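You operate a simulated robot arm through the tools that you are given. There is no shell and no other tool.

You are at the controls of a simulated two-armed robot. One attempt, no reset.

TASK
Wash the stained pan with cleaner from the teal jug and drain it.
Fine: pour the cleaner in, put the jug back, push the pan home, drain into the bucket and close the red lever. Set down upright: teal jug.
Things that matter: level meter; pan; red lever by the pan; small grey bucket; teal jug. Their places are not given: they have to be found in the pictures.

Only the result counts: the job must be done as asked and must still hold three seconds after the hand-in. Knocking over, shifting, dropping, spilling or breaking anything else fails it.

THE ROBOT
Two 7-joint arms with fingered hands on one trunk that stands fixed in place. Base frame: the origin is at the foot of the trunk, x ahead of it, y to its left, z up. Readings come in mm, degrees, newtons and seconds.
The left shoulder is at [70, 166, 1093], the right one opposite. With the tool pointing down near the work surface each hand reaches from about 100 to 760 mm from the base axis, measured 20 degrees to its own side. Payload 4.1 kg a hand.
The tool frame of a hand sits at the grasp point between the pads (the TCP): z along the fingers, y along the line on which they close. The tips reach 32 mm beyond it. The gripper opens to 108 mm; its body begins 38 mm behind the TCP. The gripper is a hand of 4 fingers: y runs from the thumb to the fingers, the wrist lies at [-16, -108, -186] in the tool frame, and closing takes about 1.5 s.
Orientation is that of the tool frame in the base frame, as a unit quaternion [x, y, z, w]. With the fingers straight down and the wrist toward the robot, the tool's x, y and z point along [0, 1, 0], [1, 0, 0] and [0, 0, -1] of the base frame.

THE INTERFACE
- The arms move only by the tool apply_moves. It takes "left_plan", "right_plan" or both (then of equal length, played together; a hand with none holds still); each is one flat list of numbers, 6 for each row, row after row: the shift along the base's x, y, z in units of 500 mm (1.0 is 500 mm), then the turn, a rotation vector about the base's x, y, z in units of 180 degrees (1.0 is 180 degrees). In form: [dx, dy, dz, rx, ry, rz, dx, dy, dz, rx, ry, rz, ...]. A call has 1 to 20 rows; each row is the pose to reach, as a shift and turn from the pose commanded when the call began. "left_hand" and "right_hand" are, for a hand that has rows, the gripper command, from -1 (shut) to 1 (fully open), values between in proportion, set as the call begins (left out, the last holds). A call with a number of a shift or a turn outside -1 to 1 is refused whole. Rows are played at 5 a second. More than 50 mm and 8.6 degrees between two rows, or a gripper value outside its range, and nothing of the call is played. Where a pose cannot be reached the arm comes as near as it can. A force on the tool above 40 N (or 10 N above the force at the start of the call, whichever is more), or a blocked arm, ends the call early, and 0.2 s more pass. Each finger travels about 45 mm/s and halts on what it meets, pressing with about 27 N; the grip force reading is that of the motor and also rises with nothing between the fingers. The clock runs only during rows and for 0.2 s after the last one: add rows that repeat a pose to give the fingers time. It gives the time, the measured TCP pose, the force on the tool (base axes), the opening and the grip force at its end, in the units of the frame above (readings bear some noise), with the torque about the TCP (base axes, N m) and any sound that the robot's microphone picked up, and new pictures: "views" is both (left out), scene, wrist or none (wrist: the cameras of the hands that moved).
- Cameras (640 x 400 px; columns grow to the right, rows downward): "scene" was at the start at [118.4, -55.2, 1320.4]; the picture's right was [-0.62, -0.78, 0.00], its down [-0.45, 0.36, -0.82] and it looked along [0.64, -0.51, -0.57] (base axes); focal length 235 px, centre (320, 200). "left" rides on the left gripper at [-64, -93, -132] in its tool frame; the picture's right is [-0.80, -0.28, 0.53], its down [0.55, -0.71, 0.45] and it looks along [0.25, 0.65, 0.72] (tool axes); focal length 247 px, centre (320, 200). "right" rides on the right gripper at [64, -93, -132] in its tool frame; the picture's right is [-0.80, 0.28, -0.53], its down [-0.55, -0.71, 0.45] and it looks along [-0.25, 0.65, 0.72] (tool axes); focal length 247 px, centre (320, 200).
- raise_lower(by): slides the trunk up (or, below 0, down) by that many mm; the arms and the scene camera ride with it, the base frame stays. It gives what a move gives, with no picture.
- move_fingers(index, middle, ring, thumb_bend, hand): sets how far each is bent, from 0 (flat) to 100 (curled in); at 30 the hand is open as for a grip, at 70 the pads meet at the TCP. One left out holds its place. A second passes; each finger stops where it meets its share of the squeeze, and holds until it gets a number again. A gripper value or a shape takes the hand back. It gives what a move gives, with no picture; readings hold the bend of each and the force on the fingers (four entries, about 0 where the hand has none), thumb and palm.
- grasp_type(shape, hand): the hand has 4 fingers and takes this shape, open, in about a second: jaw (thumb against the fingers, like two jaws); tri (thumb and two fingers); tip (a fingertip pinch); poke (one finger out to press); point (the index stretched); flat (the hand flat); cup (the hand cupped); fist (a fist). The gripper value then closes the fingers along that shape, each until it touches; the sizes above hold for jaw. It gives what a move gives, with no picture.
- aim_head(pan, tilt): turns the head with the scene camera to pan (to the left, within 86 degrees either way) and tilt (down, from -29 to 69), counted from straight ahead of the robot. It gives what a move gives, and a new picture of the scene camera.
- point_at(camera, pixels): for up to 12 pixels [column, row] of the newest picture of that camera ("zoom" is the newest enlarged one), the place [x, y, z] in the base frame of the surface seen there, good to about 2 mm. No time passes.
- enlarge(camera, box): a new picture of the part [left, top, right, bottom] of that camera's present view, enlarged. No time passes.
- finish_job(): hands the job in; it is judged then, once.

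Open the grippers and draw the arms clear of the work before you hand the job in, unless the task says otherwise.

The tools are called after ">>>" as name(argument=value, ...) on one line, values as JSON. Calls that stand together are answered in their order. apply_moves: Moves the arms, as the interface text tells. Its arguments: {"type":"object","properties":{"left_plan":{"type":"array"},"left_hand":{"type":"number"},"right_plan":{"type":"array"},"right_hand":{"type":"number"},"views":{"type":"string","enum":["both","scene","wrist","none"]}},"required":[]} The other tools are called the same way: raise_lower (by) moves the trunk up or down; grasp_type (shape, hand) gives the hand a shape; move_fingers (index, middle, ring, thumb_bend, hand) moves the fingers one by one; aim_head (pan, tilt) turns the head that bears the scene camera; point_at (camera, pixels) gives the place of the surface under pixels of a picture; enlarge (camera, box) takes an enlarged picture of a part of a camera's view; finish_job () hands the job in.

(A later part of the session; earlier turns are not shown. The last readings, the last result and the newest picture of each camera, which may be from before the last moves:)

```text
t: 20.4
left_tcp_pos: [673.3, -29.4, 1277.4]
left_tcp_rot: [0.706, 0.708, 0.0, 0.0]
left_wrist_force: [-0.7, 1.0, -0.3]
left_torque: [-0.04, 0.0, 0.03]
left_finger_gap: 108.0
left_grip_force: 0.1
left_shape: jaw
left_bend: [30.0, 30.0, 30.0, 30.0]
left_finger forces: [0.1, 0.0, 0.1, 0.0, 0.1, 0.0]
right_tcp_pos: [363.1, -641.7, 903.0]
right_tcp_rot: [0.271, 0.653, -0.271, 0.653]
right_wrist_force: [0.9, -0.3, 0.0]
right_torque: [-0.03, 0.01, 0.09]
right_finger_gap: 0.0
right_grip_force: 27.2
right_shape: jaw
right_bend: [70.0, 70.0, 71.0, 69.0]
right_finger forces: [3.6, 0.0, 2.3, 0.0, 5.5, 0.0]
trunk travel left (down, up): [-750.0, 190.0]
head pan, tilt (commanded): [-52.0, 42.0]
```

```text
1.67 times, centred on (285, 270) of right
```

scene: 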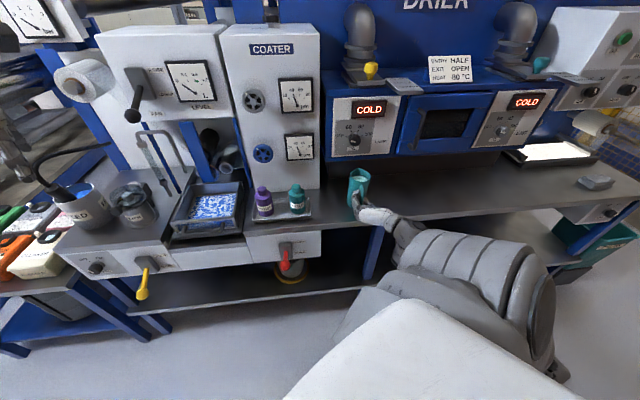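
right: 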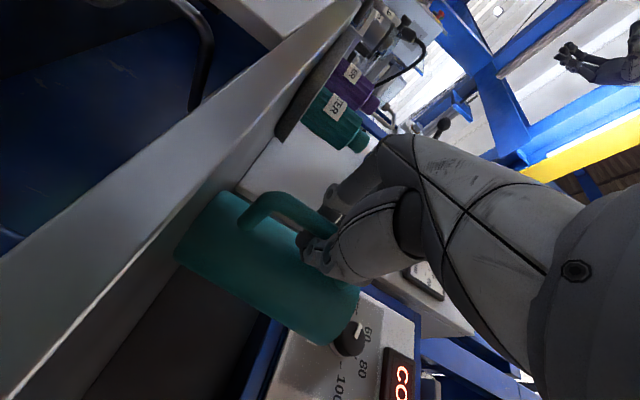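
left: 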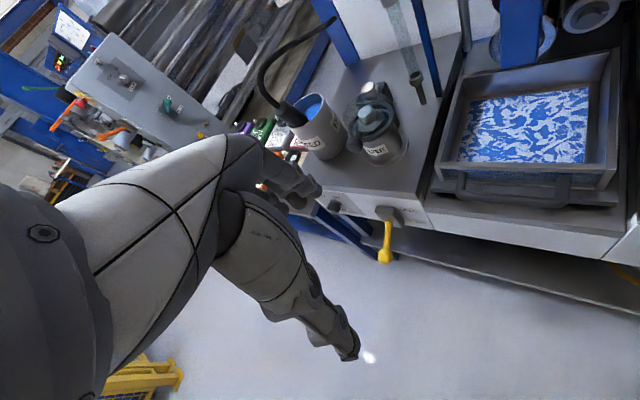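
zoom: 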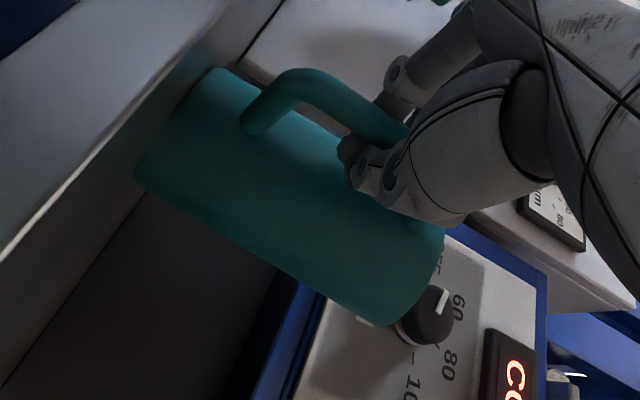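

The gap reads 0: the fingers met in front of the bar, so the bar is only caged, not pinched, and the jug shifted slightly. I measure where bar and body are now.

>>> point_at(camera="zoom", pixels=[[270, 75], [300, 90], [370, 125], [395, 135], [345, 150], [360, 180], [300, 170], [250, 115], [395, 70], [200, 90], [400, 280], [320, 290]])

>>> point_at(camera="scene", pixels=[[358, 175], [362, 169], [371, 175], [366, 179], [356, 190], [357, 203], [364, 190], [366, 200], [361, 193], [360, 197], [369, 203], [359, 187]])

```text
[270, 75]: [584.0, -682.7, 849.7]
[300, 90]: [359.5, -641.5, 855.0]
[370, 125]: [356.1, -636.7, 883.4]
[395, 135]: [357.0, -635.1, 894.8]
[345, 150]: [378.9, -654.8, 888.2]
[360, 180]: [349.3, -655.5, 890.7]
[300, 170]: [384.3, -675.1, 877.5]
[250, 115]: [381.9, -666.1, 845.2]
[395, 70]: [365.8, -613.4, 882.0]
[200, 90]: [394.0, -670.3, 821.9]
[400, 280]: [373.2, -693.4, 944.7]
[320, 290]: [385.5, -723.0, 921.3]
```

```text
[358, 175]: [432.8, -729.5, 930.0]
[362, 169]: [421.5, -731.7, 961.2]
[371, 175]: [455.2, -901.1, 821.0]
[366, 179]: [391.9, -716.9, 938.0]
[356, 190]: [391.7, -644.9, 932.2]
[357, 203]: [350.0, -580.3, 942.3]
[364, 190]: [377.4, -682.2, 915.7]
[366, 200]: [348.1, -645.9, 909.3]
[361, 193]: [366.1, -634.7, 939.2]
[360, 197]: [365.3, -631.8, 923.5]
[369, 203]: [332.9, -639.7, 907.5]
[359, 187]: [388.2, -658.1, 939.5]
```

The finger pads meet about 20 mm beyond the TCP (tips seen at depth 731, bar at 707). I open halfway, draw back 18 mm so the bar lies between the pads.

>>> apply_moves(right_plan=[0, 0, 0, 0, 0, 0, 0, 0, 0, 0, 0, 0, 0, 0, 0, 0, 0, 0, 0, 0, 0, 0, 0, 0, 0, 0, 0, 0, 0, 0, -0.0128, 0.0128, 0, 0, 0, 0, -0.0255, 0.0255, 0, 0, 0, 0, -0.0255, 0.0255, 0, 0, 0, 0], right_hand=0.2, views="both")

>>> enlarge(camera="scene", box=[325, 160, 415, 250])

>>> enlarge(camera="right", box=[150, 150, 420, 390])

```text
t: 22.2
left_tcp_pos: [673.2, -29.3, 1278.2]
left_tcp_rot: [0.706, 0.708, 0.001, 0.0]
left_wrist_force: [0.3, 0.1, 0.4]
left_torque: [0.03, -0.03, 0.02]
left_finger_gap: 107.7
left_grip_force: 0.0
left_shape: jaw
left_bend: [30.0, 30.0, 30.0, 30.0]
left_finger forces: [0.0, 0.0, 0.0, 0.0, 0.1, 0.0]
right_tcp_pos: [350.3, -628.3, 903.7]
right_tcp_rot: [0.27, 0.654, -0.27, 0.654]
right_wrist_force: [-0.2, -0.8, -0.8]
right_torque: [-0.03, -0.01, -0.03]
right_finger_gap: 64.5
right_grip_force: 0.0
right_shape: jaw
right_bend: [28.0, 41.0, 38.0, 67.0]
right_finger forces: [0.0, 0.0, 0.1, 0.0, 0.0, 0.1]
trunk travel left (down, up): [-750.0, 190.0]
head pan, tilt (commanded): [-52.0, 42.0]
```

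scene: 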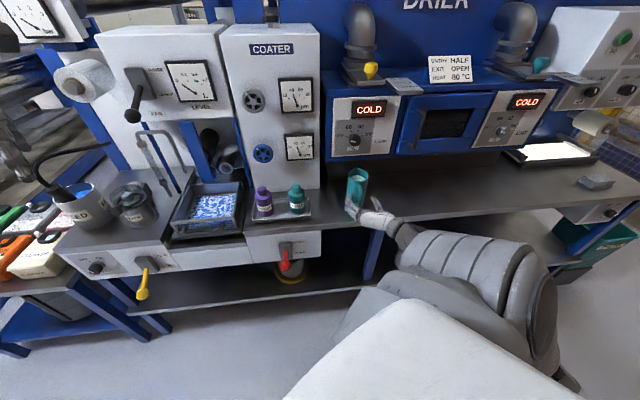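
right: 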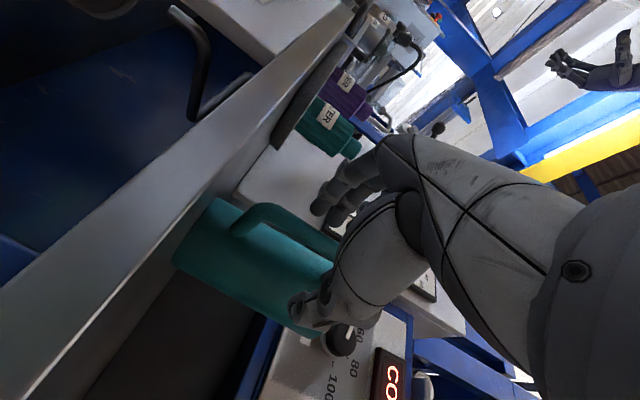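

```text
4.44 times, centred on (370, 205) of scene
```

zoom: 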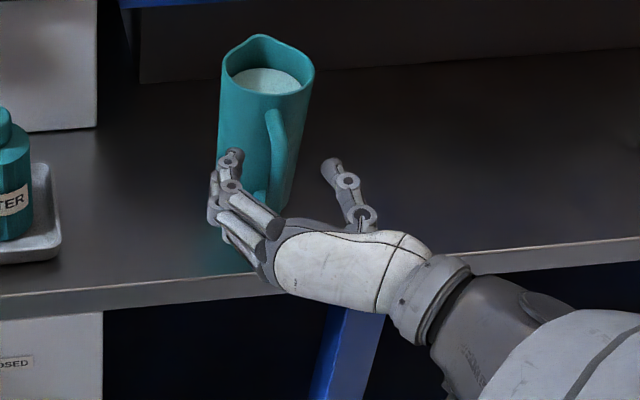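

```text
1.67 times, centred on (285, 270) of right
```

zoom: 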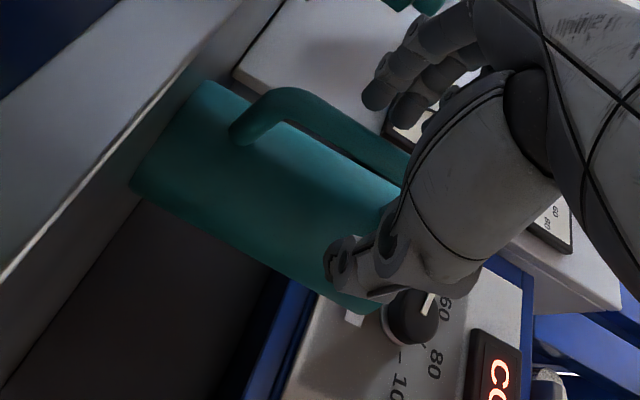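

The jug stands upright again and the bar is about 16 mm beyond the TCP. I check fingertip positions relative to the bar.

>>> point_at(camera="right", pixels=[[295, 308], [305, 318], [325, 205], [330, 215], [340, 190], [320, 300], [262, 212], [290, 222], [330, 245], [345, 205], [300, 240], [250, 222]])

>>> point_at(camera="scene", pixels=[[371, 197], [373, 202], [375, 208], [357, 196], [358, 201], [362, 209], [355, 207], [364, 188], [366, 196], [363, 203], [362, 190], [349, 185]])

```text
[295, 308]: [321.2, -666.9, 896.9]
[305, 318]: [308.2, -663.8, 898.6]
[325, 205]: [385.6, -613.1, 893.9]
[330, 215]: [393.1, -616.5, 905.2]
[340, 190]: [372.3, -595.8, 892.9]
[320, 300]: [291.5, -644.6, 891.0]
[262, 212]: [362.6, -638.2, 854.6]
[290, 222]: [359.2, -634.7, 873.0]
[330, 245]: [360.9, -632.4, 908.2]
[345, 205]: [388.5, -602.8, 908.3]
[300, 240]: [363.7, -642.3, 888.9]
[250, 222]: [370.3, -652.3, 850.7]
```

```text
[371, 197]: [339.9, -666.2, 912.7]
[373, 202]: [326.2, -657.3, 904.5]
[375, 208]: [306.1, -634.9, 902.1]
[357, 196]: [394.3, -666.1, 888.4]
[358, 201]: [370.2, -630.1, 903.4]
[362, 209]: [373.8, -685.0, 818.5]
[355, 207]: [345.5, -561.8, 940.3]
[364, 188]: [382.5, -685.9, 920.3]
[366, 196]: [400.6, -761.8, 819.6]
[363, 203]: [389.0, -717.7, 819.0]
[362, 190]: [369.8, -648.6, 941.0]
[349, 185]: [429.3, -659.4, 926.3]
```

Thumb tip is near depth 705 and finger tips near 713, so they would only catch the bar's edge. I go 7 mm forward again and close.

>>> apply_moves(right_plan=[0.0099, -0.0099, 0, 0, 0, 0, 0.0099, -0.0099, 0, 0, 0, 0, 0.0099, -0.0099, 0, 0, 0, 0], views="none")

>>> apply_moves(right_plan=[0, 0, 0, 0, 0, 0, 0, 0, 0, 0, 0, 0, 0, 0, 0, 0, 0, 0, 0, 0, 0, 0, 0, 0, 0, 0, 0, 0, 0, 0, 0, 0, 0, 0, 0, 0, 0, 0, 0, 0, 0, 0, 0, 0, 0, 0, 0, 0], right_hand=-1, views="both")

>>> enlarge(camera="scene", box=[325, 160, 415, 250])

>>> enlarge(camera="right", box=[150, 150, 420, 390])

```text
t: 23.0
left_tcp_pos: [671.9, -27.6, 1278.2]
left_tcp_rot: [0.706, 0.708, 0.0, 0.0]
left_wrist_force: [-0.4, -0.1, 0.1]
left_torque: [-0.01, 0.0, 0.02]
left_finger_gap: 107.8
left_grip_force: 0.0
left_shape: jaw
left_bend: [30.0, 30.0, 30.0, 30.0]
left_finger forces: [0.0, 0.1, 0.0, 0.0, 0.0, 0.0]
right_tcp_pos: [354.5, -632.5, 904.7]
right_tcp_rot: [0.271, 0.653, -0.27, 0.654]
right_wrist_force: [-0.1, -0.1, 1.2]
right_torque: [0.01, 0.03, -0.01]
right_finger_gap: 64.4
right_grip_force: 0.0
right_shape: jaw
right_bend: [28.0, 41.0, 38.0, 67.0]
right_finger forces: [0.1, 0.0, 0.0, 0.0, 0.0, 0.1]
trunk travel left (down, up): [-750.0, 190.0]
head pan, tilt (commanded): [-52.0, 42.0]
```

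```text
t: 24.8
left_tcp_pos: [672.0, -28.2, 1277.3]
left_tcp_rot: [0.707, 0.707, 0.0, 0.0]
left_wrist_force: [0.1, 0.1, 0.5]
left_torque: [0.0, -0.01, 0.02]
left_finger_gap: 107.7
left_grip_force: 0.1
left_shape: jaw
left_bend: [30.0, 30.0, 30.0, 30.0]
left_finger forces: [0.1, 0.1, 0.0, 0.1, 0.0, 0.0]
right_tcp_pos: [355.9, -633.1, 904.3]
right_tcp_rot: [0.271, 0.653, -0.27, 0.654]
right_wrist_force: [0.7, -0.5, 0.0]
right_torque: [-0.04, 0.03, 0.04]
right_finger_gap: 1.5
right_grip_force: 26.6
right_shape: jaw
right_bend: [71.0, 70.0, 71.0, 74.0]
right_finger forces: [13.4, 0.0, 3.8, 0.0, 21.2, 0.0]
trunk travel left (down, up): [-750.0, 190.0]
head pan, tilt (commanded): [-52.0, 42.0]
```

scene: 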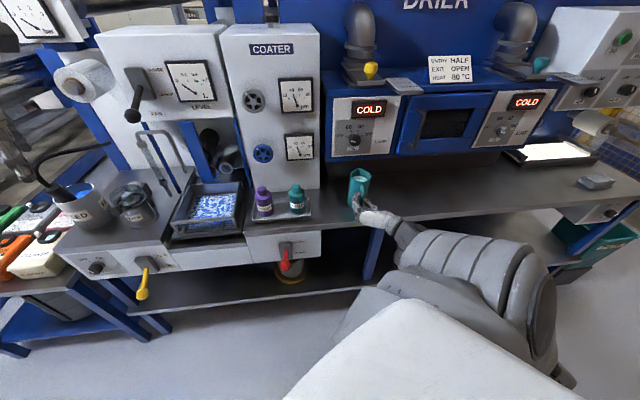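
right: 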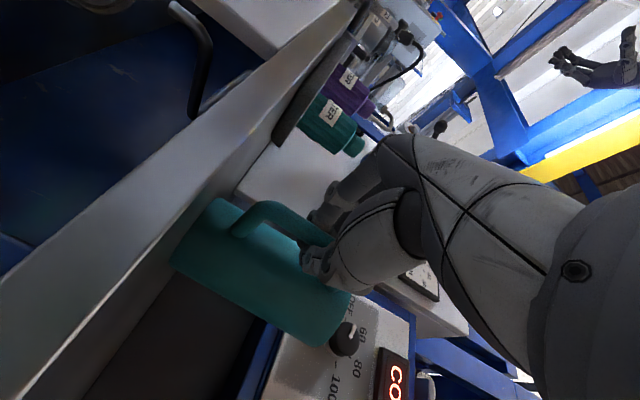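

```text
4.44 times, centred on (370, 205) of scene
```

zoom: 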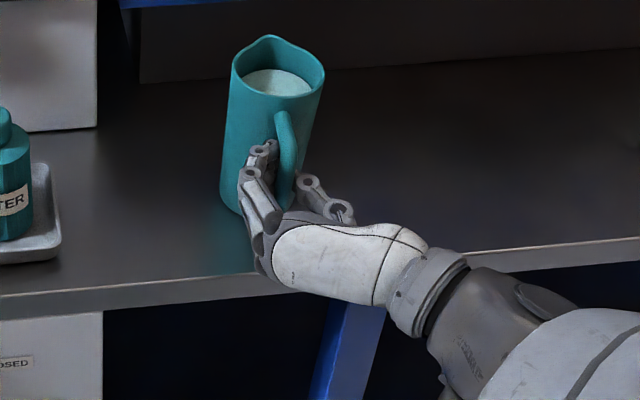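

```text
1.67 times, centred on (285, 270) of right
```

zoom: 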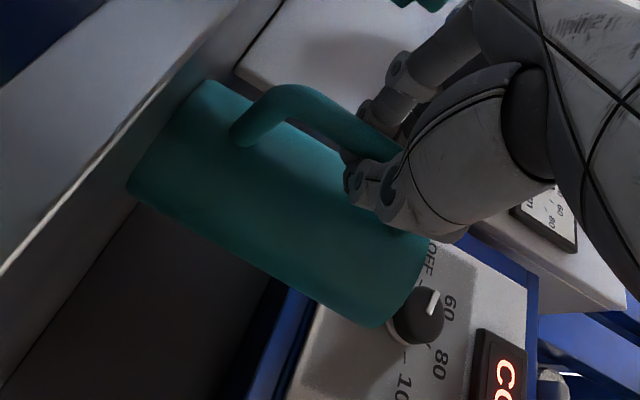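

The fingers still meet around the bar (gap 1.5, thumb 21 N): this is a cage, like a hand through a mug handle. I slide the closed hand 20 mm forward so the fingertips rest near the jug body and limit tipping, then look.

>>> apply_moves(right_plan=[0.007, -0.007, 0, 0, 0, 0, 0.014, -0.014, 0, 0, 0, 0, 0.021, -0.021, 0, 0, 0, 0, 0.028, -0.028, 0, 0, 0, 0, 0.028, -0.028, 0, 0, 0, 0], views="both")

>>> enlarge(camera="scene", box=[325, 160, 415, 250])

>>> enlarge(camera="right", box=[150, 150, 420, 390])

```text
t: 26.0
left_tcp_pos: [672.7, -28.3, 1278.4]
left_tcp_rot: [0.707, 0.707, 0.0, 0.0]
left_wrist_force: [-0.1, -0.4, 0.0]
left_torque: [-0.02, 0.01, -0.01]
left_finger_gap: 107.7
left_grip_force: 0.0
left_shape: jaw
left_bend: [30.0, 30.0, 30.0, 30.0]
left_finger forces: [0.1, 0.0, 0.1, 0.0, 0.1, 0.1]
right_tcp_pos: [370.0, -646.6, 904.0]
right_tcp_rot: [0.271, 0.653, -0.27, 0.653]
right_wrist_force: [-0.6, 0.9, 0.5]
right_torque: [-0.09, 0.05, 0.05]
right_finger_gap: 1.7
right_grip_force: 26.9
right_shape: jaw
right_bend: [71.0, 70.0, 71.0, 75.0]
right_finger forces: [1.7, 0.0, 2.9, 0.2, 19.7, 0.0]
trunk travel left (down, up): [-750.0, 190.0]
head pan, tilt (commanded): [-52.0, 42.0]
```

scene: 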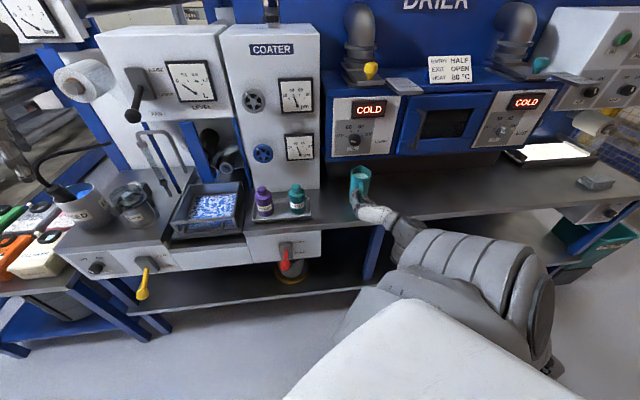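
right: 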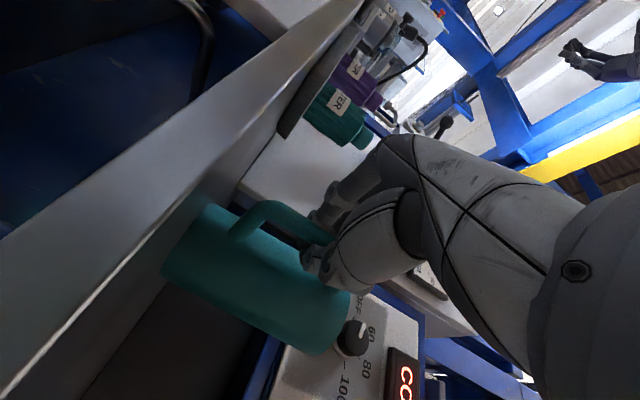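

```text
4.44 times, centred on (370, 205) of scene
```

zoom: 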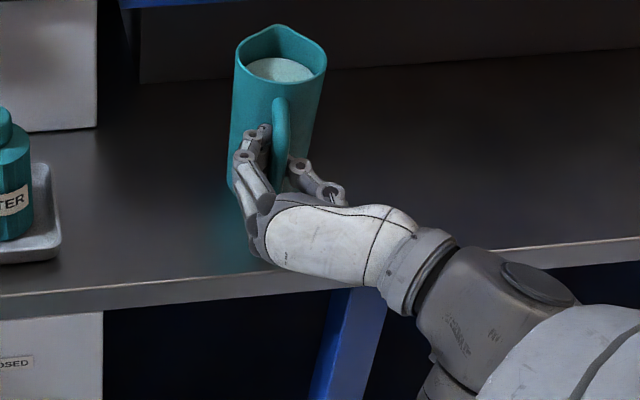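

```text
1.67 times, centred on (285, 270) of right
```

zoom: 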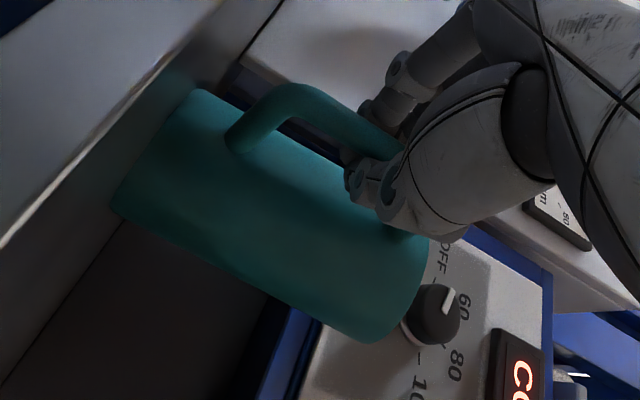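

The jug moved along with the hand, so the bar is in fact held (thumb 20 N). I lift 15 mm and watch for tilting.

>>> apply_moves(right_plan=[0, 0, 0.01, 0, 0, 0, 0, 0, 0.02, 0, 0, 0, 0, 0, 0.03, 0, 0, 0, 0, 0, 0.03, 0, 0, 0], views="both")

>>> enlarge(camera="scene", box=[325, 160, 415, 250])

>>> enlarge(camera="right", box=[150, 150, 420, 390])

```text
t: 27.0
left_tcp_pos: [673.3, -29.8, 1276.4]
left_tcp_rot: [0.706, 0.708, 0.0, 0.0]
left_wrist_force: [0.1, -0.2, 0.3]
left_torque: [-0.01, 0.01, 0.02]
left_finger_gap: 107.5
left_grip_force: 0.0
left_shape: jaw
left_bend: [30.0, 30.0, 30.0, 30.0]
left_finger forces: [0.1, 0.0, 0.0, 0.1, 0.0, 0.1]
right_tcp_pos: [369.7, -646.8, 918.6]
right_tcp_rot: [0.271, 0.653, -0.27, 0.654]
right_wrist_force: [-0.1, -0.6, -2.5]
right_torque: [0.11, 0.09, 0.03]
right_finger_gap: 1.6
right_grip_force: 26.6
right_shape: jaw
right_bend: [71.0, 70.0, 70.0, 75.0]
right_finger forces: [5.3, 0.0, 3.8, 0.0, 0.0, 0.1]
trunk travel left (down, up): [-750.0, 190.0]
head pan, tilt (commanded): [-52.0, 42.0]
```

scene: 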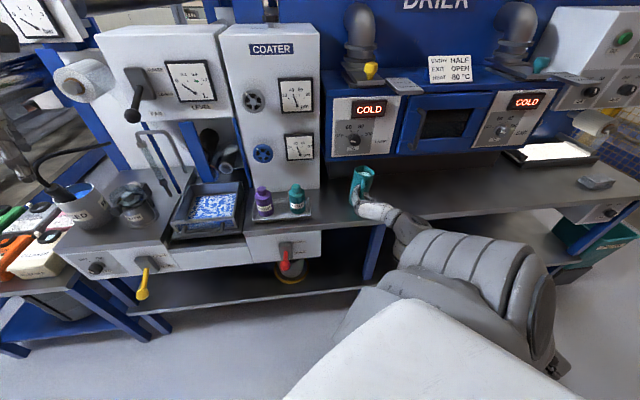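
right: 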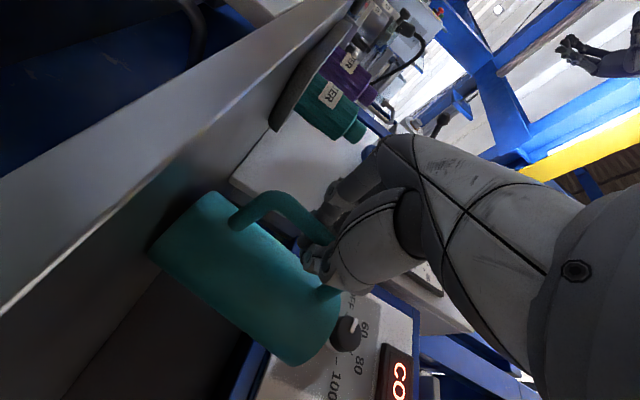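

```text
4.44 times, centred on (370, 205) of scene
```

zoom: 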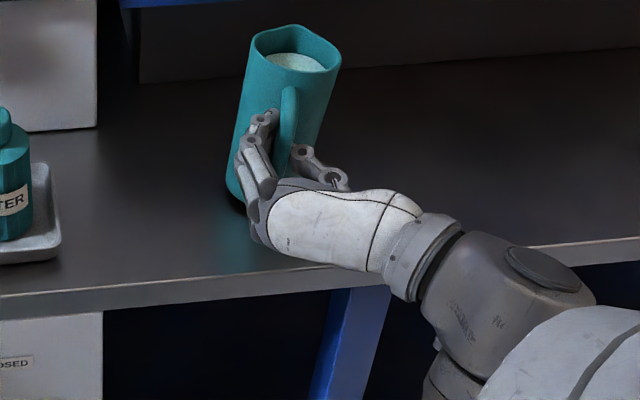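

```text
1.67 times, centred on (285, 270) of right
```

zoom: 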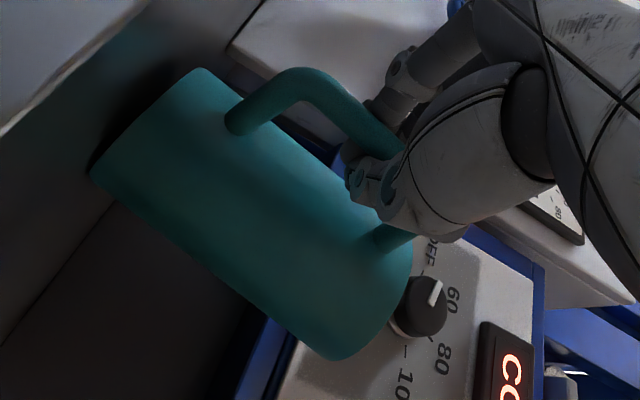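

The jug leans about 15° when lifted – the caged grip is too loose. I set it down again at once, to try a tighter wrap of the fingers round the bar.

>>> apply_moves(right_plan=[0, 0, -0.01, 0, 0, 0, 0, 0, -0.02, 0, 0, 0, 0, 0, -0.03, 0, 0, 0, 0, 0, -0.03, 0, 0, 0], views="both")

>>> move_fingers(hand="right", thumb_bend=35)

>>> enlarge(camera="scene", box=[325, 160, 415, 250])

>>> enlarge(camera="right", box=[150, 150, 420, 390])

```text
t: 28.0
left_tcp_pos: [673.1, -27.8, 1278.2]
left_tcp_rot: [0.706, 0.708, 0.0, 0.001]
left_wrist_force: [-1.1, -0.5, 0.1]
left_torque: [0.02, -0.01, 0.0]
left_finger_gap: 107.8
left_grip_force: 0.0
left_shape: jaw
left_bend: [30.0, 30.0, 30.0, 30.0]
left_finger forces: [0.0, 0.0, 0.1, 0.0, 0.0, 0.0]
right_tcp_pos: [369.7, -645.9, 903.4]
right_tcp_rot: [0.271, 0.653, -0.27, 0.654]
right_wrist_force: [-0.2, 1.6, 0.9]
right_torque: [-0.04, 0.06, 0.05]
right_finger_gap: 1.5
right_grip_force: 27.3
right_shape: jaw
right_bend: [71.0, 70.0, 70.0, 75.0]
right_finger forces: [1.0, 0.0, 2.3, 0.0, 0.0, 0.1]
trunk travel left (down, up): [-750.0, 190.0]
head pan, tilt (commanded): [-52.0, 42.0]
```

scene: 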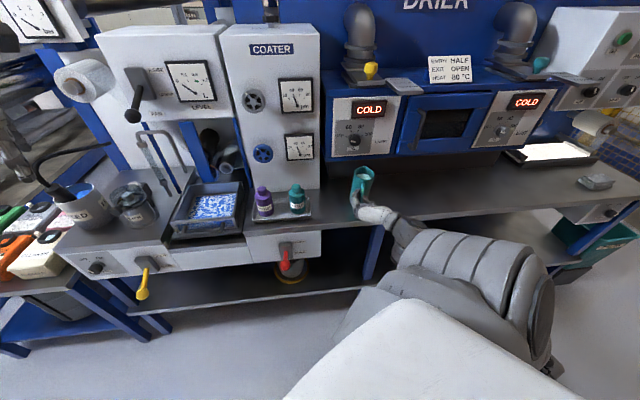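
right: 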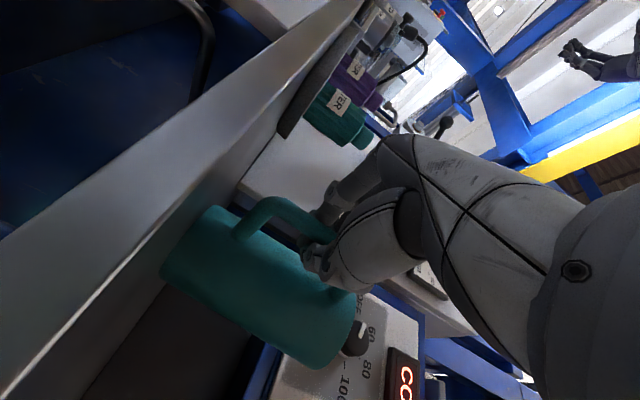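

```text
t: 29.0
left_tcp_pos: [673.3, -27.9, 1277.5]
left_tcp_rot: [0.707, 0.708, 0.0, -0.001]
left_wrist_force: [0.1, -0.3, -0.1]
left_torque: [0.0, 0.01, 0.0]
left_finger_gap: 107.5
left_grip_force: 0.0
left_shape: jaw
left_bend: [30.0, 30.0, 30.0, 30.0]
left_finger forces: [0.1, 0.0, 0.1, 0.0, 0.0, 0.1]
right_tcp_pos: [369.3, -647.4, 903.8]
right_tcp_rot: [0.271, 0.653, -0.27, 0.654]
right_wrist_force: [0.4, 0.3, 0.4]
right_torque: [-0.02, 0.01, -0.01]
right_finger_gap: 30.0
right_grip_force: 0.1
right_shape: fingers
right_bend: [72.0, 70.0, 70.0, 35.0]
right_finger forces: [0.1, 0.0, 0.1, 0.0, 0.0, 0.0]
trunk travel left (down, up): [-750.0, 190.0]
head pan, tilt (commanded): [-52.0, 42.0]
```

```text
4.44 times, centred on (370, 205) of scene
```

zoom: 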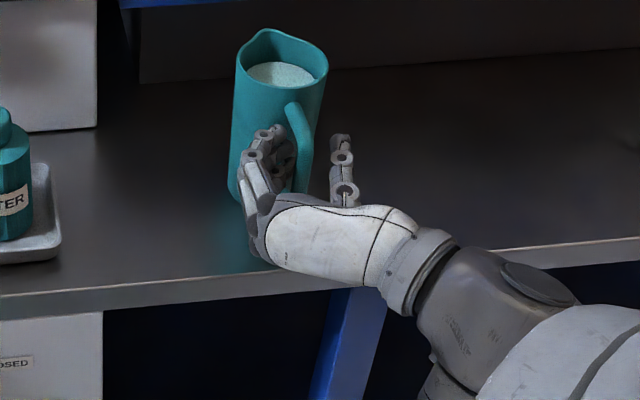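

```text
1.67 times, centred on (285, 270) of right
```

zoom: 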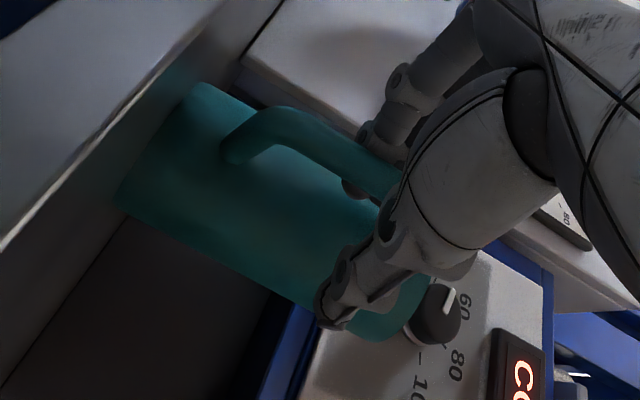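

The jug stands upright and the thumb is clear. Now I curl the three fingers fully so that they hook round the bar and draw it to the palm.

>>> move_fingers(hand="right", index=100, middle=100, ring=100)

>>> enlarge(camera="scene", box=[325, 160, 415, 250])

>>> enlarge(camera="right", box=[150, 150, 420, 390])

```text
t: 30.0
left_tcp_pos: [673.0, -29.0, 1277.4]
left_tcp_rot: [0.706, 0.708, -0.001, 0.0]
left_wrist_force: [-0.7, 0.5, -0.1]
left_torque: [-0.02, 0.02, -0.02]
left_finger_gap: 107.7
left_grip_force: 0.0
left_shape: jaw
left_bend: [30.0, 30.0, 30.0, 30.0]
left_finger forces: [0.1, 0.0, 0.1, 0.1, 0.0, 0.0]
right_tcp_pos: [368.0, -647.4, 903.5]
right_tcp_rot: [0.27, 0.653, -0.271, 0.654]
right_wrist_force: [-0.6, -0.2, 0.3]
right_torque: [0.01, -0.03, 0.02]
right_finger_gap: 68.4
right_grip_force: 0.3
right_shape: fingers
right_bend: [100.0, 100.0, 100.0, 35.0]
right_finger forces: [0.0, 0.0, 0.0, 0.1, 0.3, 0.0]
trunk travel left (down, up): [-750.0, 190.0]
head pan, tilt (commanded): [-52.0, 42.0]
```

```text
4.44 times, centred on (370, 205) of scene
```

zoom: 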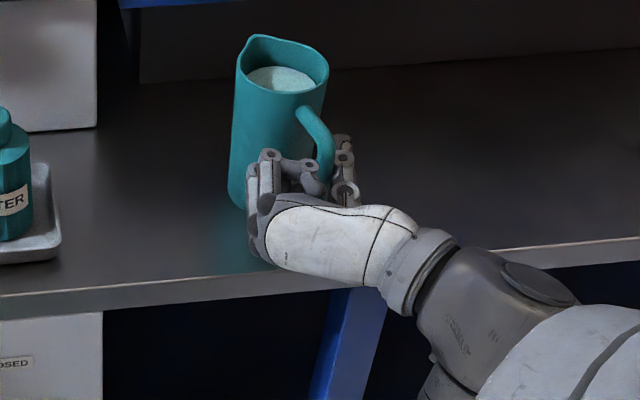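

```text
1.67 times, centred on (285, 270) of right
```

zoom: 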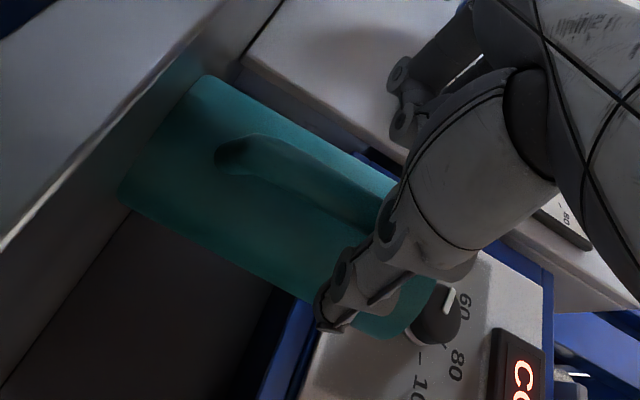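

The curl only swung the handle to the right – it turned the jug rather than hooking it. A body grasp with the thumb inside the handle loop looks much firmer, so I back off 90 mm, then open the hand and measure how the jug now stands.

>>> apply_moves(right_plan=[-0.03, 0.03, 0, 0, 0, 0, -0.06, 0.06, 0, 0, 0, 0, -0.09, 0.09, 0, 0, 0, 0, -0.127, 0.127, 0, 0, 0, 0], views="none")

>>> grasp_type(shape="jaw", hand="right")

>>> aim_head(pan=-54, tilt=42)

>>> enlarge(camera="scene", box=[315, 155, 405, 245])

```text
t: 31.0
left_tcp_pos: [671.5, -26.3, 1278.9]
left_tcp_rot: [0.707, 0.708, 0.0, 0.0]
left_wrist_force: [-0.4, 0.0, -0.6]
left_torque: [-0.03, 0.01, -0.02]
left_finger_gap: 108.0
left_grip_force: 0.0
left_shape: jaw
left_bend: [30.0, 30.0, 30.0, 30.0]
left_finger forces: [0.1, 0.0, 0.0, 0.0, 0.1, 0.0]
right_tcp_pos: [305.6, -581.7, 906.3]
right_tcp_rot: [0.271, 0.653, -0.27, 0.654]
right_wrist_force: [0.6, -0.7, 0.1]
right_torque: [0.0, 0.0, 0.0]
right_finger_gap: 68.3
right_grip_force: 0.1
right_shape: fingers
right_bend: [100.0, 100.0, 100.0, 35.0]
right_finger forces: [0.1, 0.1, 0.0, 0.0, 0.0, 0.0]
trunk travel left (down, up): [-750.0, 190.0]
head pan, tilt (commanded): [-52.0, 42.0]
```

```text
t: 31.9
left_tcp_pos: [672.7, -28.5, 1276.7]
left_tcp_rot: [0.706, 0.708, 0.0, 0.0]
left_wrist_force: [-0.7, 0.3, -0.6]
left_torque: [-0.01, -0.02, 0.0]
left_finger_gap: 107.8
left_grip_force: 0.0
left_shape: jaw
left_bend: [30.0, 30.0, 30.0, 30.0]
left_finger forces: [0.0, 0.1, 0.0, 0.0, 0.1, 0.0]
right_tcp_pos: [306.1, -584.9, 904.0]
right_tcp_rot: [0.271, 0.653, -0.27, 0.653]
right_wrist_force: [-0.5, 0.2, -0.2]
right_torque: [0.06, -0.02, -0.02]
right_finger_gap: 107.6
right_grip_force: 0.0
right_shape: jaw
right_bend: [30.0, 30.0, 30.0, 30.0]
right_finger forces: [0.0, 0.0, 0.0, 0.1, 0.0, 0.0]
trunk travel left (down, up): [-750.0, 190.0]
head pan, tilt (commanded): [-52.0, 42.0]
```

```text
t: 32.5
left_tcp_pos: [673.0, -27.9, 1277.7]
left_tcp_rot: [0.707, 0.708, 0.0, 0.001]
left_wrist_force: [0.1, 0.3, 0.5]
left_torque: [0.01, 0.0, 0.0]
left_finger_gap: 107.9
left_grip_force: 0.1
left_shape: jaw
left_bend: [30.0, 30.0, 30.0, 30.0]
left_finger forces: [0.0, 0.0, 0.0, 0.0, 0.1, 0.0]
right_tcp_pos: [305.4, -583.2, 904.8]
right_tcp_rot: [0.271, 0.653, -0.27, 0.654]
right_wrist_force: [-1.1, 0.6, 1.4]
right_torque: [0.0, 0.03, -0.01]
right_finger_gap: 107.3
right_grip_force: 0.0
right_shape: jaw
right_bend: [30.0, 30.0, 30.0, 30.0]
right_finger forces: [0.0, 0.1, 0.1, 0.0, 0.1, 0.0]
trunk travel left (down, up): [-750.0, 190.0]
head pan, tilt (commanded): [-54.0, 42.0]
```

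scene: 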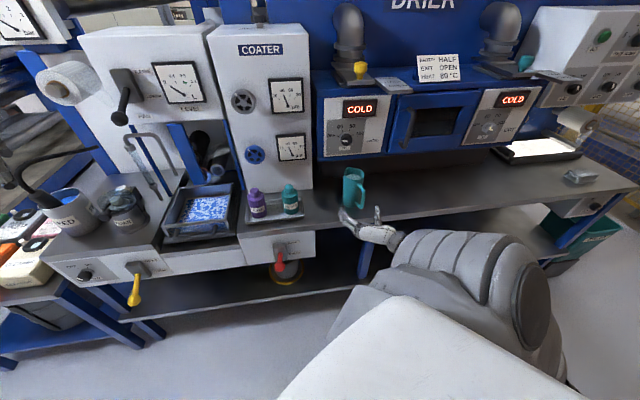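

```text
4.44 times, centred on (360, 200) of scene
```

zoom: 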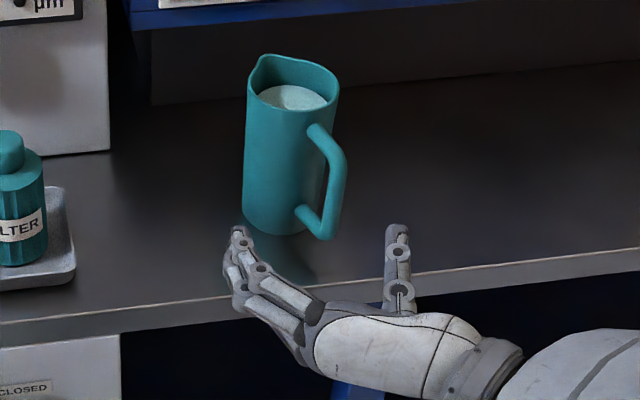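

The jug stands upright, turned so that its handle points right-front (zoom (330,180)). I measure rim, body and handle.

>>> point_at(camera="zoom", pixels=[[250, 80], [262, 58], [335, 92], [290, 112], [248, 150], [280, 170], [315, 175], [250, 215], [275, 230], [320, 135], [342, 165], [330, 215]])

>>> point_at(camera="zoom", pixels=[[325, 230], [300, 212], [336, 180], [300, 60], [335, 75], [310, 110], [270, 140], [310, 150], [260, 190], [290, 195], [305, 190], [248, 110]])

```text
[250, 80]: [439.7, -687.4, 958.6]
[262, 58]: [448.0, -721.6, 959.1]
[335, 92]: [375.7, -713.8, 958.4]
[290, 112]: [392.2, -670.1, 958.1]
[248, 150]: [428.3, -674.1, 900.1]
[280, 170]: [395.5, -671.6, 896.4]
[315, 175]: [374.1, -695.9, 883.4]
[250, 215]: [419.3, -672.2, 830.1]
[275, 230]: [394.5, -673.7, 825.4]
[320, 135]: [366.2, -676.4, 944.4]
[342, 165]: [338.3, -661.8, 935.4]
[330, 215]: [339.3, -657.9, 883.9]
```

```text
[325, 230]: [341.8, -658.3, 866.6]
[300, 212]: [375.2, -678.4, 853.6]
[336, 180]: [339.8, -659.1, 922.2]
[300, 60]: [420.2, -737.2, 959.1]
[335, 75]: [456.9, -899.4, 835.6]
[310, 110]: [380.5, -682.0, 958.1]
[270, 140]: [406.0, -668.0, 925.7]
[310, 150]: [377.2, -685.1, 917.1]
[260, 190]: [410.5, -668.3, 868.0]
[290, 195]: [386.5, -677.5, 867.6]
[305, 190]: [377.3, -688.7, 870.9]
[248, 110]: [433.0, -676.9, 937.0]
```

The jug's axis is now at about (407,-702) with the handle at azimuth ~150°. I will turn it further by pushing the handle bar with closed fingertips, so that the thumb can later enter the loop from the left; first I yaw the hand −30° and close it beside the bar.

>>> apply_moves(right_plan=[0.0153, -0.0034, 0, 0, 0, -0.0417, 0.0305, -0.0068, 0, 0, 0, -0.0833, 0.0458, -0.0102, 0, 0, 0, -0.125, 0.061, -0.0136, 0, 0, 0, -0.1667, 0.061, -0.0136, 0, 0, 0, -0.1667, 0.061, -0.0136, 0, 0, 0, -0.1667, 0.061, -0.0136, 0, 0, 0, -0.1667, 0.061, -0.0136, 0, 0, 0, -0.1667], right_hand=-1, views="both")

>>> enlarge(camera="scene", box=[315, 155, 405, 245])

```text
t: 34.3
left_tcp_pos: [671.2, -28.1, 1278.6]
left_tcp_rot: [0.707, 0.707, 0.0, 0.0]
left_wrist_force: [-0.3, 0.8, -0.3]
left_torque: [-0.02, -0.01, 0.02]
left_finger_gap: 107.9
left_grip_force: 0.1
left_shape: jaw
left_bend: [30.0, 30.0, 30.0, 30.0]
left_finger forces: [0.1, 0.1, 0.0, 0.0, 0.0, 0.0]
right_tcp_pos: [336.9, -590.7, 904.2]
right_tcp_rot: [0.431, 0.561, -0.43, 0.561]
right_wrist_force: [0.2, 0.6, -0.9]
right_torque: [-0.03, 0.0, -0.02]
right_finger_gap: 0.1
right_grip_force: 27.0
right_shape: jaw
right_bend: [70.0, 70.0, 70.0, 48.0]
right_finger forces: [0.0, 0.1, 0.1, 0.0, 0.0, 0.1]
trunk travel left (down, up): [-750.0, 190.0]
head pan, tilt (commanded): [-54.0, 42.0]
```

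scene: 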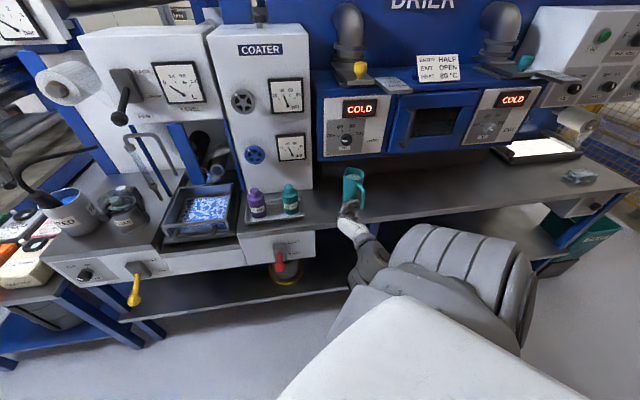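
right: 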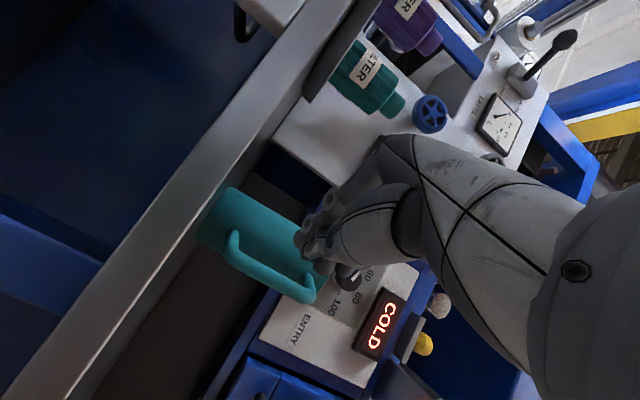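

```text
4.44 times, centred on (360, 200) of scene
```

zoom: 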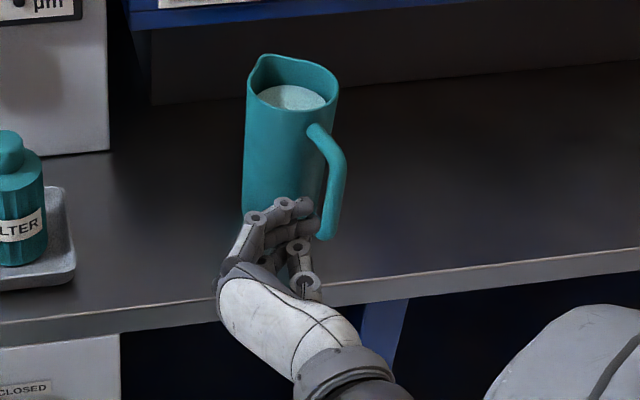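

The closed fingers are next to the bar. I check where the fingertips and the bar are in the right camera's picture.

>>> point_at(camera="right", pixels=[[300, 240], [308, 252], [318, 265], [330, 245], [235, 250], [265, 275], [295, 290], [312, 275], [230, 237], [215, 225], [308, 225], [322, 200]])

>>> enlarge(camera="right", box=[200, 160, 400, 320])

```text
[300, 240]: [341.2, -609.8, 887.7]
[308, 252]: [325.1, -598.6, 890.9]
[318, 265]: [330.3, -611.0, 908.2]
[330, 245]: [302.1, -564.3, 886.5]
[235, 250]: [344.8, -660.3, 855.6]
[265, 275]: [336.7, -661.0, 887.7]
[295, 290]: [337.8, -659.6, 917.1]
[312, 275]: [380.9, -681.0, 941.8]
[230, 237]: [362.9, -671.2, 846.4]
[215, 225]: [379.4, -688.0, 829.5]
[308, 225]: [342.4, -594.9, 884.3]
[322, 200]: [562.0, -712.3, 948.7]
```

```text
2.50 times, centred on (300, 240) of right
```

zoom: 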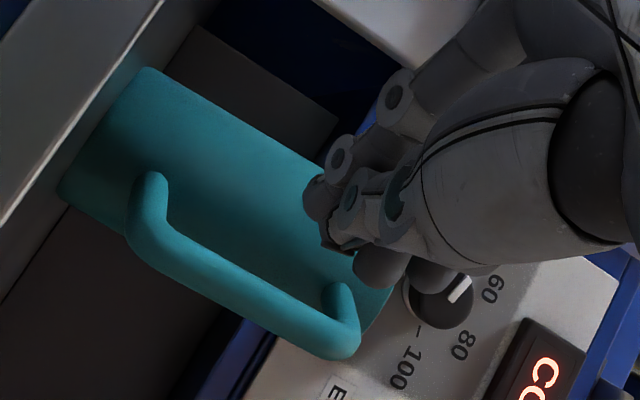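

Fingertips (341,-610) are in line with the bar (341,-664). I push straight toward −y by 92 mm to swing the handle round to about 185°.

>>> apply_moves(right_plan=[0, -0.03, 0, 0, 0, 0, 0, -0.06, 0, 0, 0, 0, 0, -0.085, 0, 0, 0, 0, -0.003, -0.11, 0, 0, 0, 0, -0.006, -0.13, 0, 0, 0, 0, -0.009, -0.15, 0, 0, 0, 0, -0.012, -0.168, 0, 0, 0, 0, -0.015, -0.184, 0, 0, 0, 0], views="both")

>>> enlarge(camera="scene", box=[315, 155, 405, 245])

>>> enlarge(camera="right", box=[200, 160, 400, 320])

```text
t: 36.1
left_tcp_pos: [673.1, -28.2, 1277.0]
left_tcp_rot: [0.707, 0.707, 0.001, 0.0]
left_wrist_force: [0.0, -0.8, 0.6]
left_torque: [0.02, 0.0, 0.03]
left_finger_gap: 107.7
left_grip_force: 0.1
left_shape: jaw
left_bend: [30.0, 30.0, 30.0, 30.0]
left_finger forces: [0.0, 0.0, 0.0, 0.1, 0.0, 0.0]
right_tcp_pos: [329.1, -682.3, 903.9]
right_tcp_rot: [0.431, 0.561, -0.43, 0.562]
right_wrist_force: [0.3, 1.1, -0.1]
right_torque: [0.0, 0.03, -0.01]
right_finger_gap: 0.0
right_grip_force: 26.8
right_shape: jaw
right_bend: [70.0, 70.0, 70.0, 48.0]
right_finger forces: [0.0, 0.0, 0.0, 0.0, 0.1, 0.1]
trunk travel left (down, up): [-750.0, 190.0]
head pan, tilt (commanded): [-54.0, 42.0]
```

scene: 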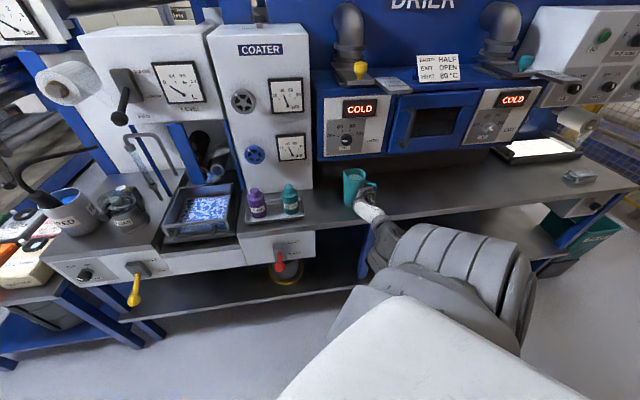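
right: 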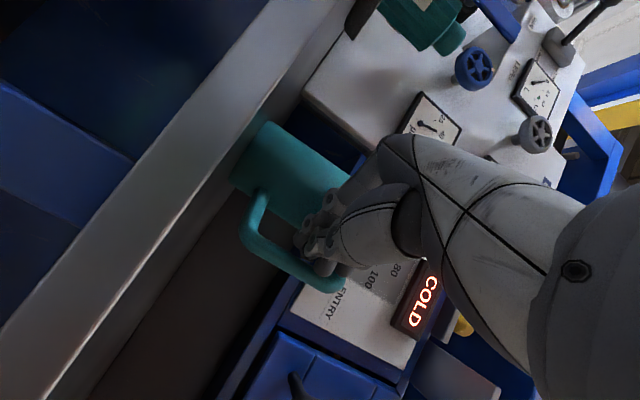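

```text
4.44 times, centred on (360, 200) of scene
```

zoom: 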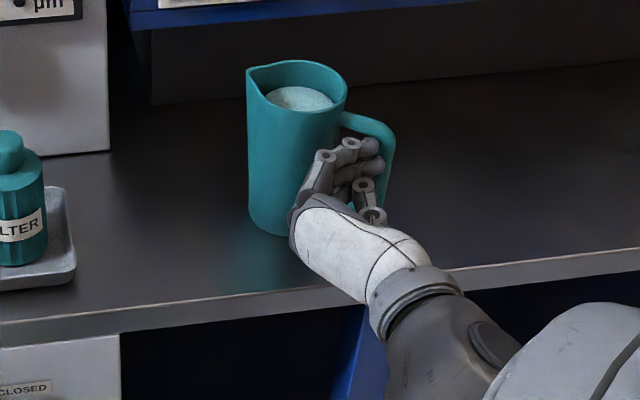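

```text
2.50 times, centred on (300, 240) of right
```

zoom: 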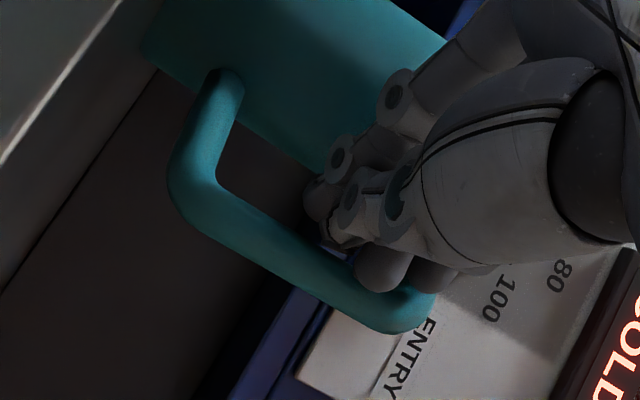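

The jug has turned nicely; its handle now points right in the scene (zoom (385,150)). I back off by 90 mm, open the hand and re-measure.

>>> apply_moves(right_plan=[0.01, 0.05, 0, 0, 0, 0, 0.02, 0.1, 0, 0, 0, 0, 0.02, 0.15, 0, 0, 0, 0, 0.02, 0.18, 0, 0, 0, 0], views="none")

>>> apply_moves(right_plan=[0, 0, 0, 0, 0, 0, 0, 0, 0, 0, 0, 0, 0, 0, 0, 0, 0, 0, 0, 0, 0, 0, 0, 0, 0, 0, 0, 0, 0, 0, 0, 0, 0, 0, 0, 0], right_hand=1, views="both")

>>> enlarge(camera="scene", box=[315, 155, 405, 245])

>>> point_at(camera="zoom", pixels=[[250, 75], [300, 62], [340, 82], [335, 108], [295, 112], [265, 95], [255, 150], [290, 170], [335, 150], [300, 225], [350, 118], [388, 140]])

```text
t: 37.1
left_tcp_pos: [672.9, -28.5, 1277.8]
left_tcp_rot: [0.706, 0.708, 0.0, -0.001]
left_wrist_force: [0.6, 0.2, -0.5]
left_torque: [-0.02, 0.04, 0.03]
left_finger_gap: 107.8
left_grip_force: 0.0
left_shape: jaw
left_bend: [30.0, 30.0, 30.0, 30.0]
left_finger forces: [0.0, 0.1, 0.0, 0.1, 0.0, 0.0]
right_tcp_pos: [338.2, -590.7, 904.6]
right_tcp_rot: [0.431, 0.56, -0.431, 0.562]
right_wrist_force: [-1.1, 0.0, -0.5]
right_torque: [0.01, 0.02, -0.01]
right_finger_gap: 0.1
right_grip_force: 26.7
right_shape: jaw
right_bend: [70.0, 70.0, 70.0, 48.0]
right_finger forces: [0.0, 0.0, 0.1, 0.0, 0.1, 0.1]
trunk travel left (down, up): [-750.0, 190.0]
head pan, tilt (commanded): [-54.0, 42.0]
```

```text
t: 38.5
left_tcp_pos: [672.6, -27.8, 1276.3]
left_tcp_rot: [0.706, 0.708, 0.001, 0.0]
left_wrist_force: [0.5, 0.2, 0.4]
left_torque: [0.0, 0.01, 0.0]
left_finger_gap: 107.5
left_grip_force: 0.1
left_shape: jaw
left_bend: [30.0, 30.0, 30.0, 30.0]
left_finger forces: [0.0, 0.0, 0.1, 0.0, 0.0, 0.0]
right_tcp_pos: [338.3, -591.5, 904.4]
right_tcp_rot: [0.432, 0.561, -0.43, 0.561]
right_wrist_force: [-0.5, -0.3, -0.2]
right_torque: [0.02, -0.02, 0.02]
right_finger_gap: 107.9
right_grip_force: 0.0
right_shape: jaw
right_bend: [30.0, 30.0, 30.0, 30.0]
right_finger forces: [0.0, 0.0, 0.0, 0.0, 0.0, 0.0]
trunk travel left (down, up): [-750.0, 190.0]
head pan, tilt (commanded): [-54.0, 42.0]
```

scene: 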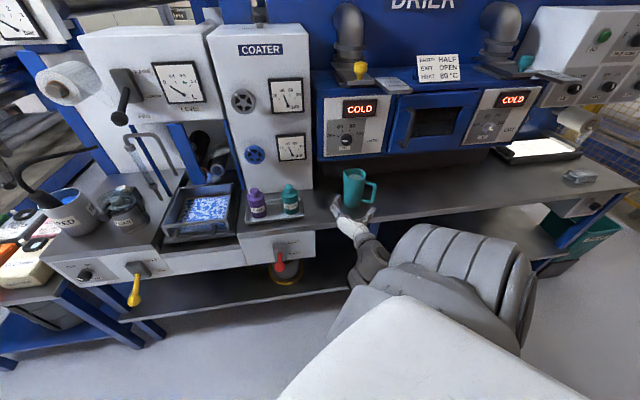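
right: 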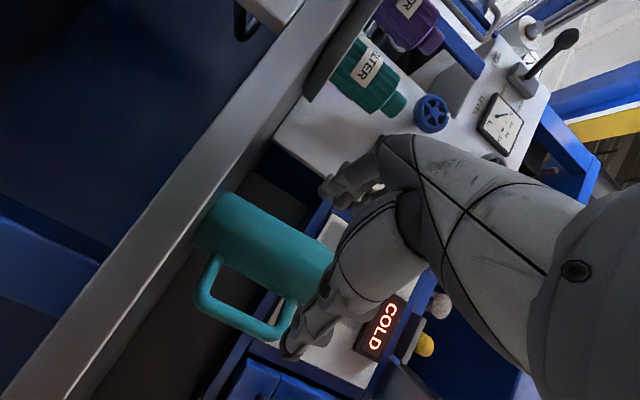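

```text
4.44 times, centred on (360, 200) of scene
```

zoom: 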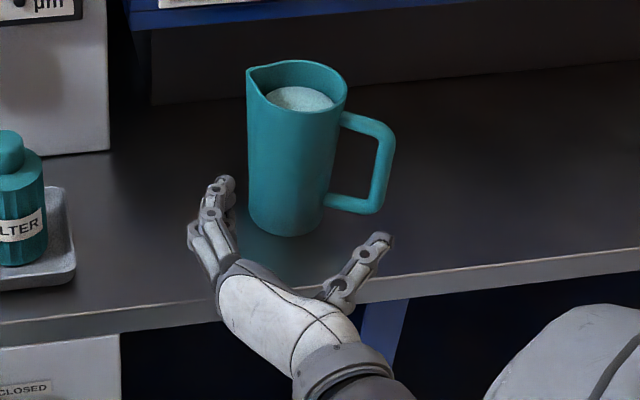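

```text
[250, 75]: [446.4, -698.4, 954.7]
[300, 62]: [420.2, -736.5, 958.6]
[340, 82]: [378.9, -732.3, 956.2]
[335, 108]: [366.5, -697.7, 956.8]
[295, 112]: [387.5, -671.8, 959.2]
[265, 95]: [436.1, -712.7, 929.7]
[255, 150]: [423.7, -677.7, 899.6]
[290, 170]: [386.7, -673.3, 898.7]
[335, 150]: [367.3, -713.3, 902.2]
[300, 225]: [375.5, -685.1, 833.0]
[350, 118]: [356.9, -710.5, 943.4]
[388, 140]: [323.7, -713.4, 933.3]
```

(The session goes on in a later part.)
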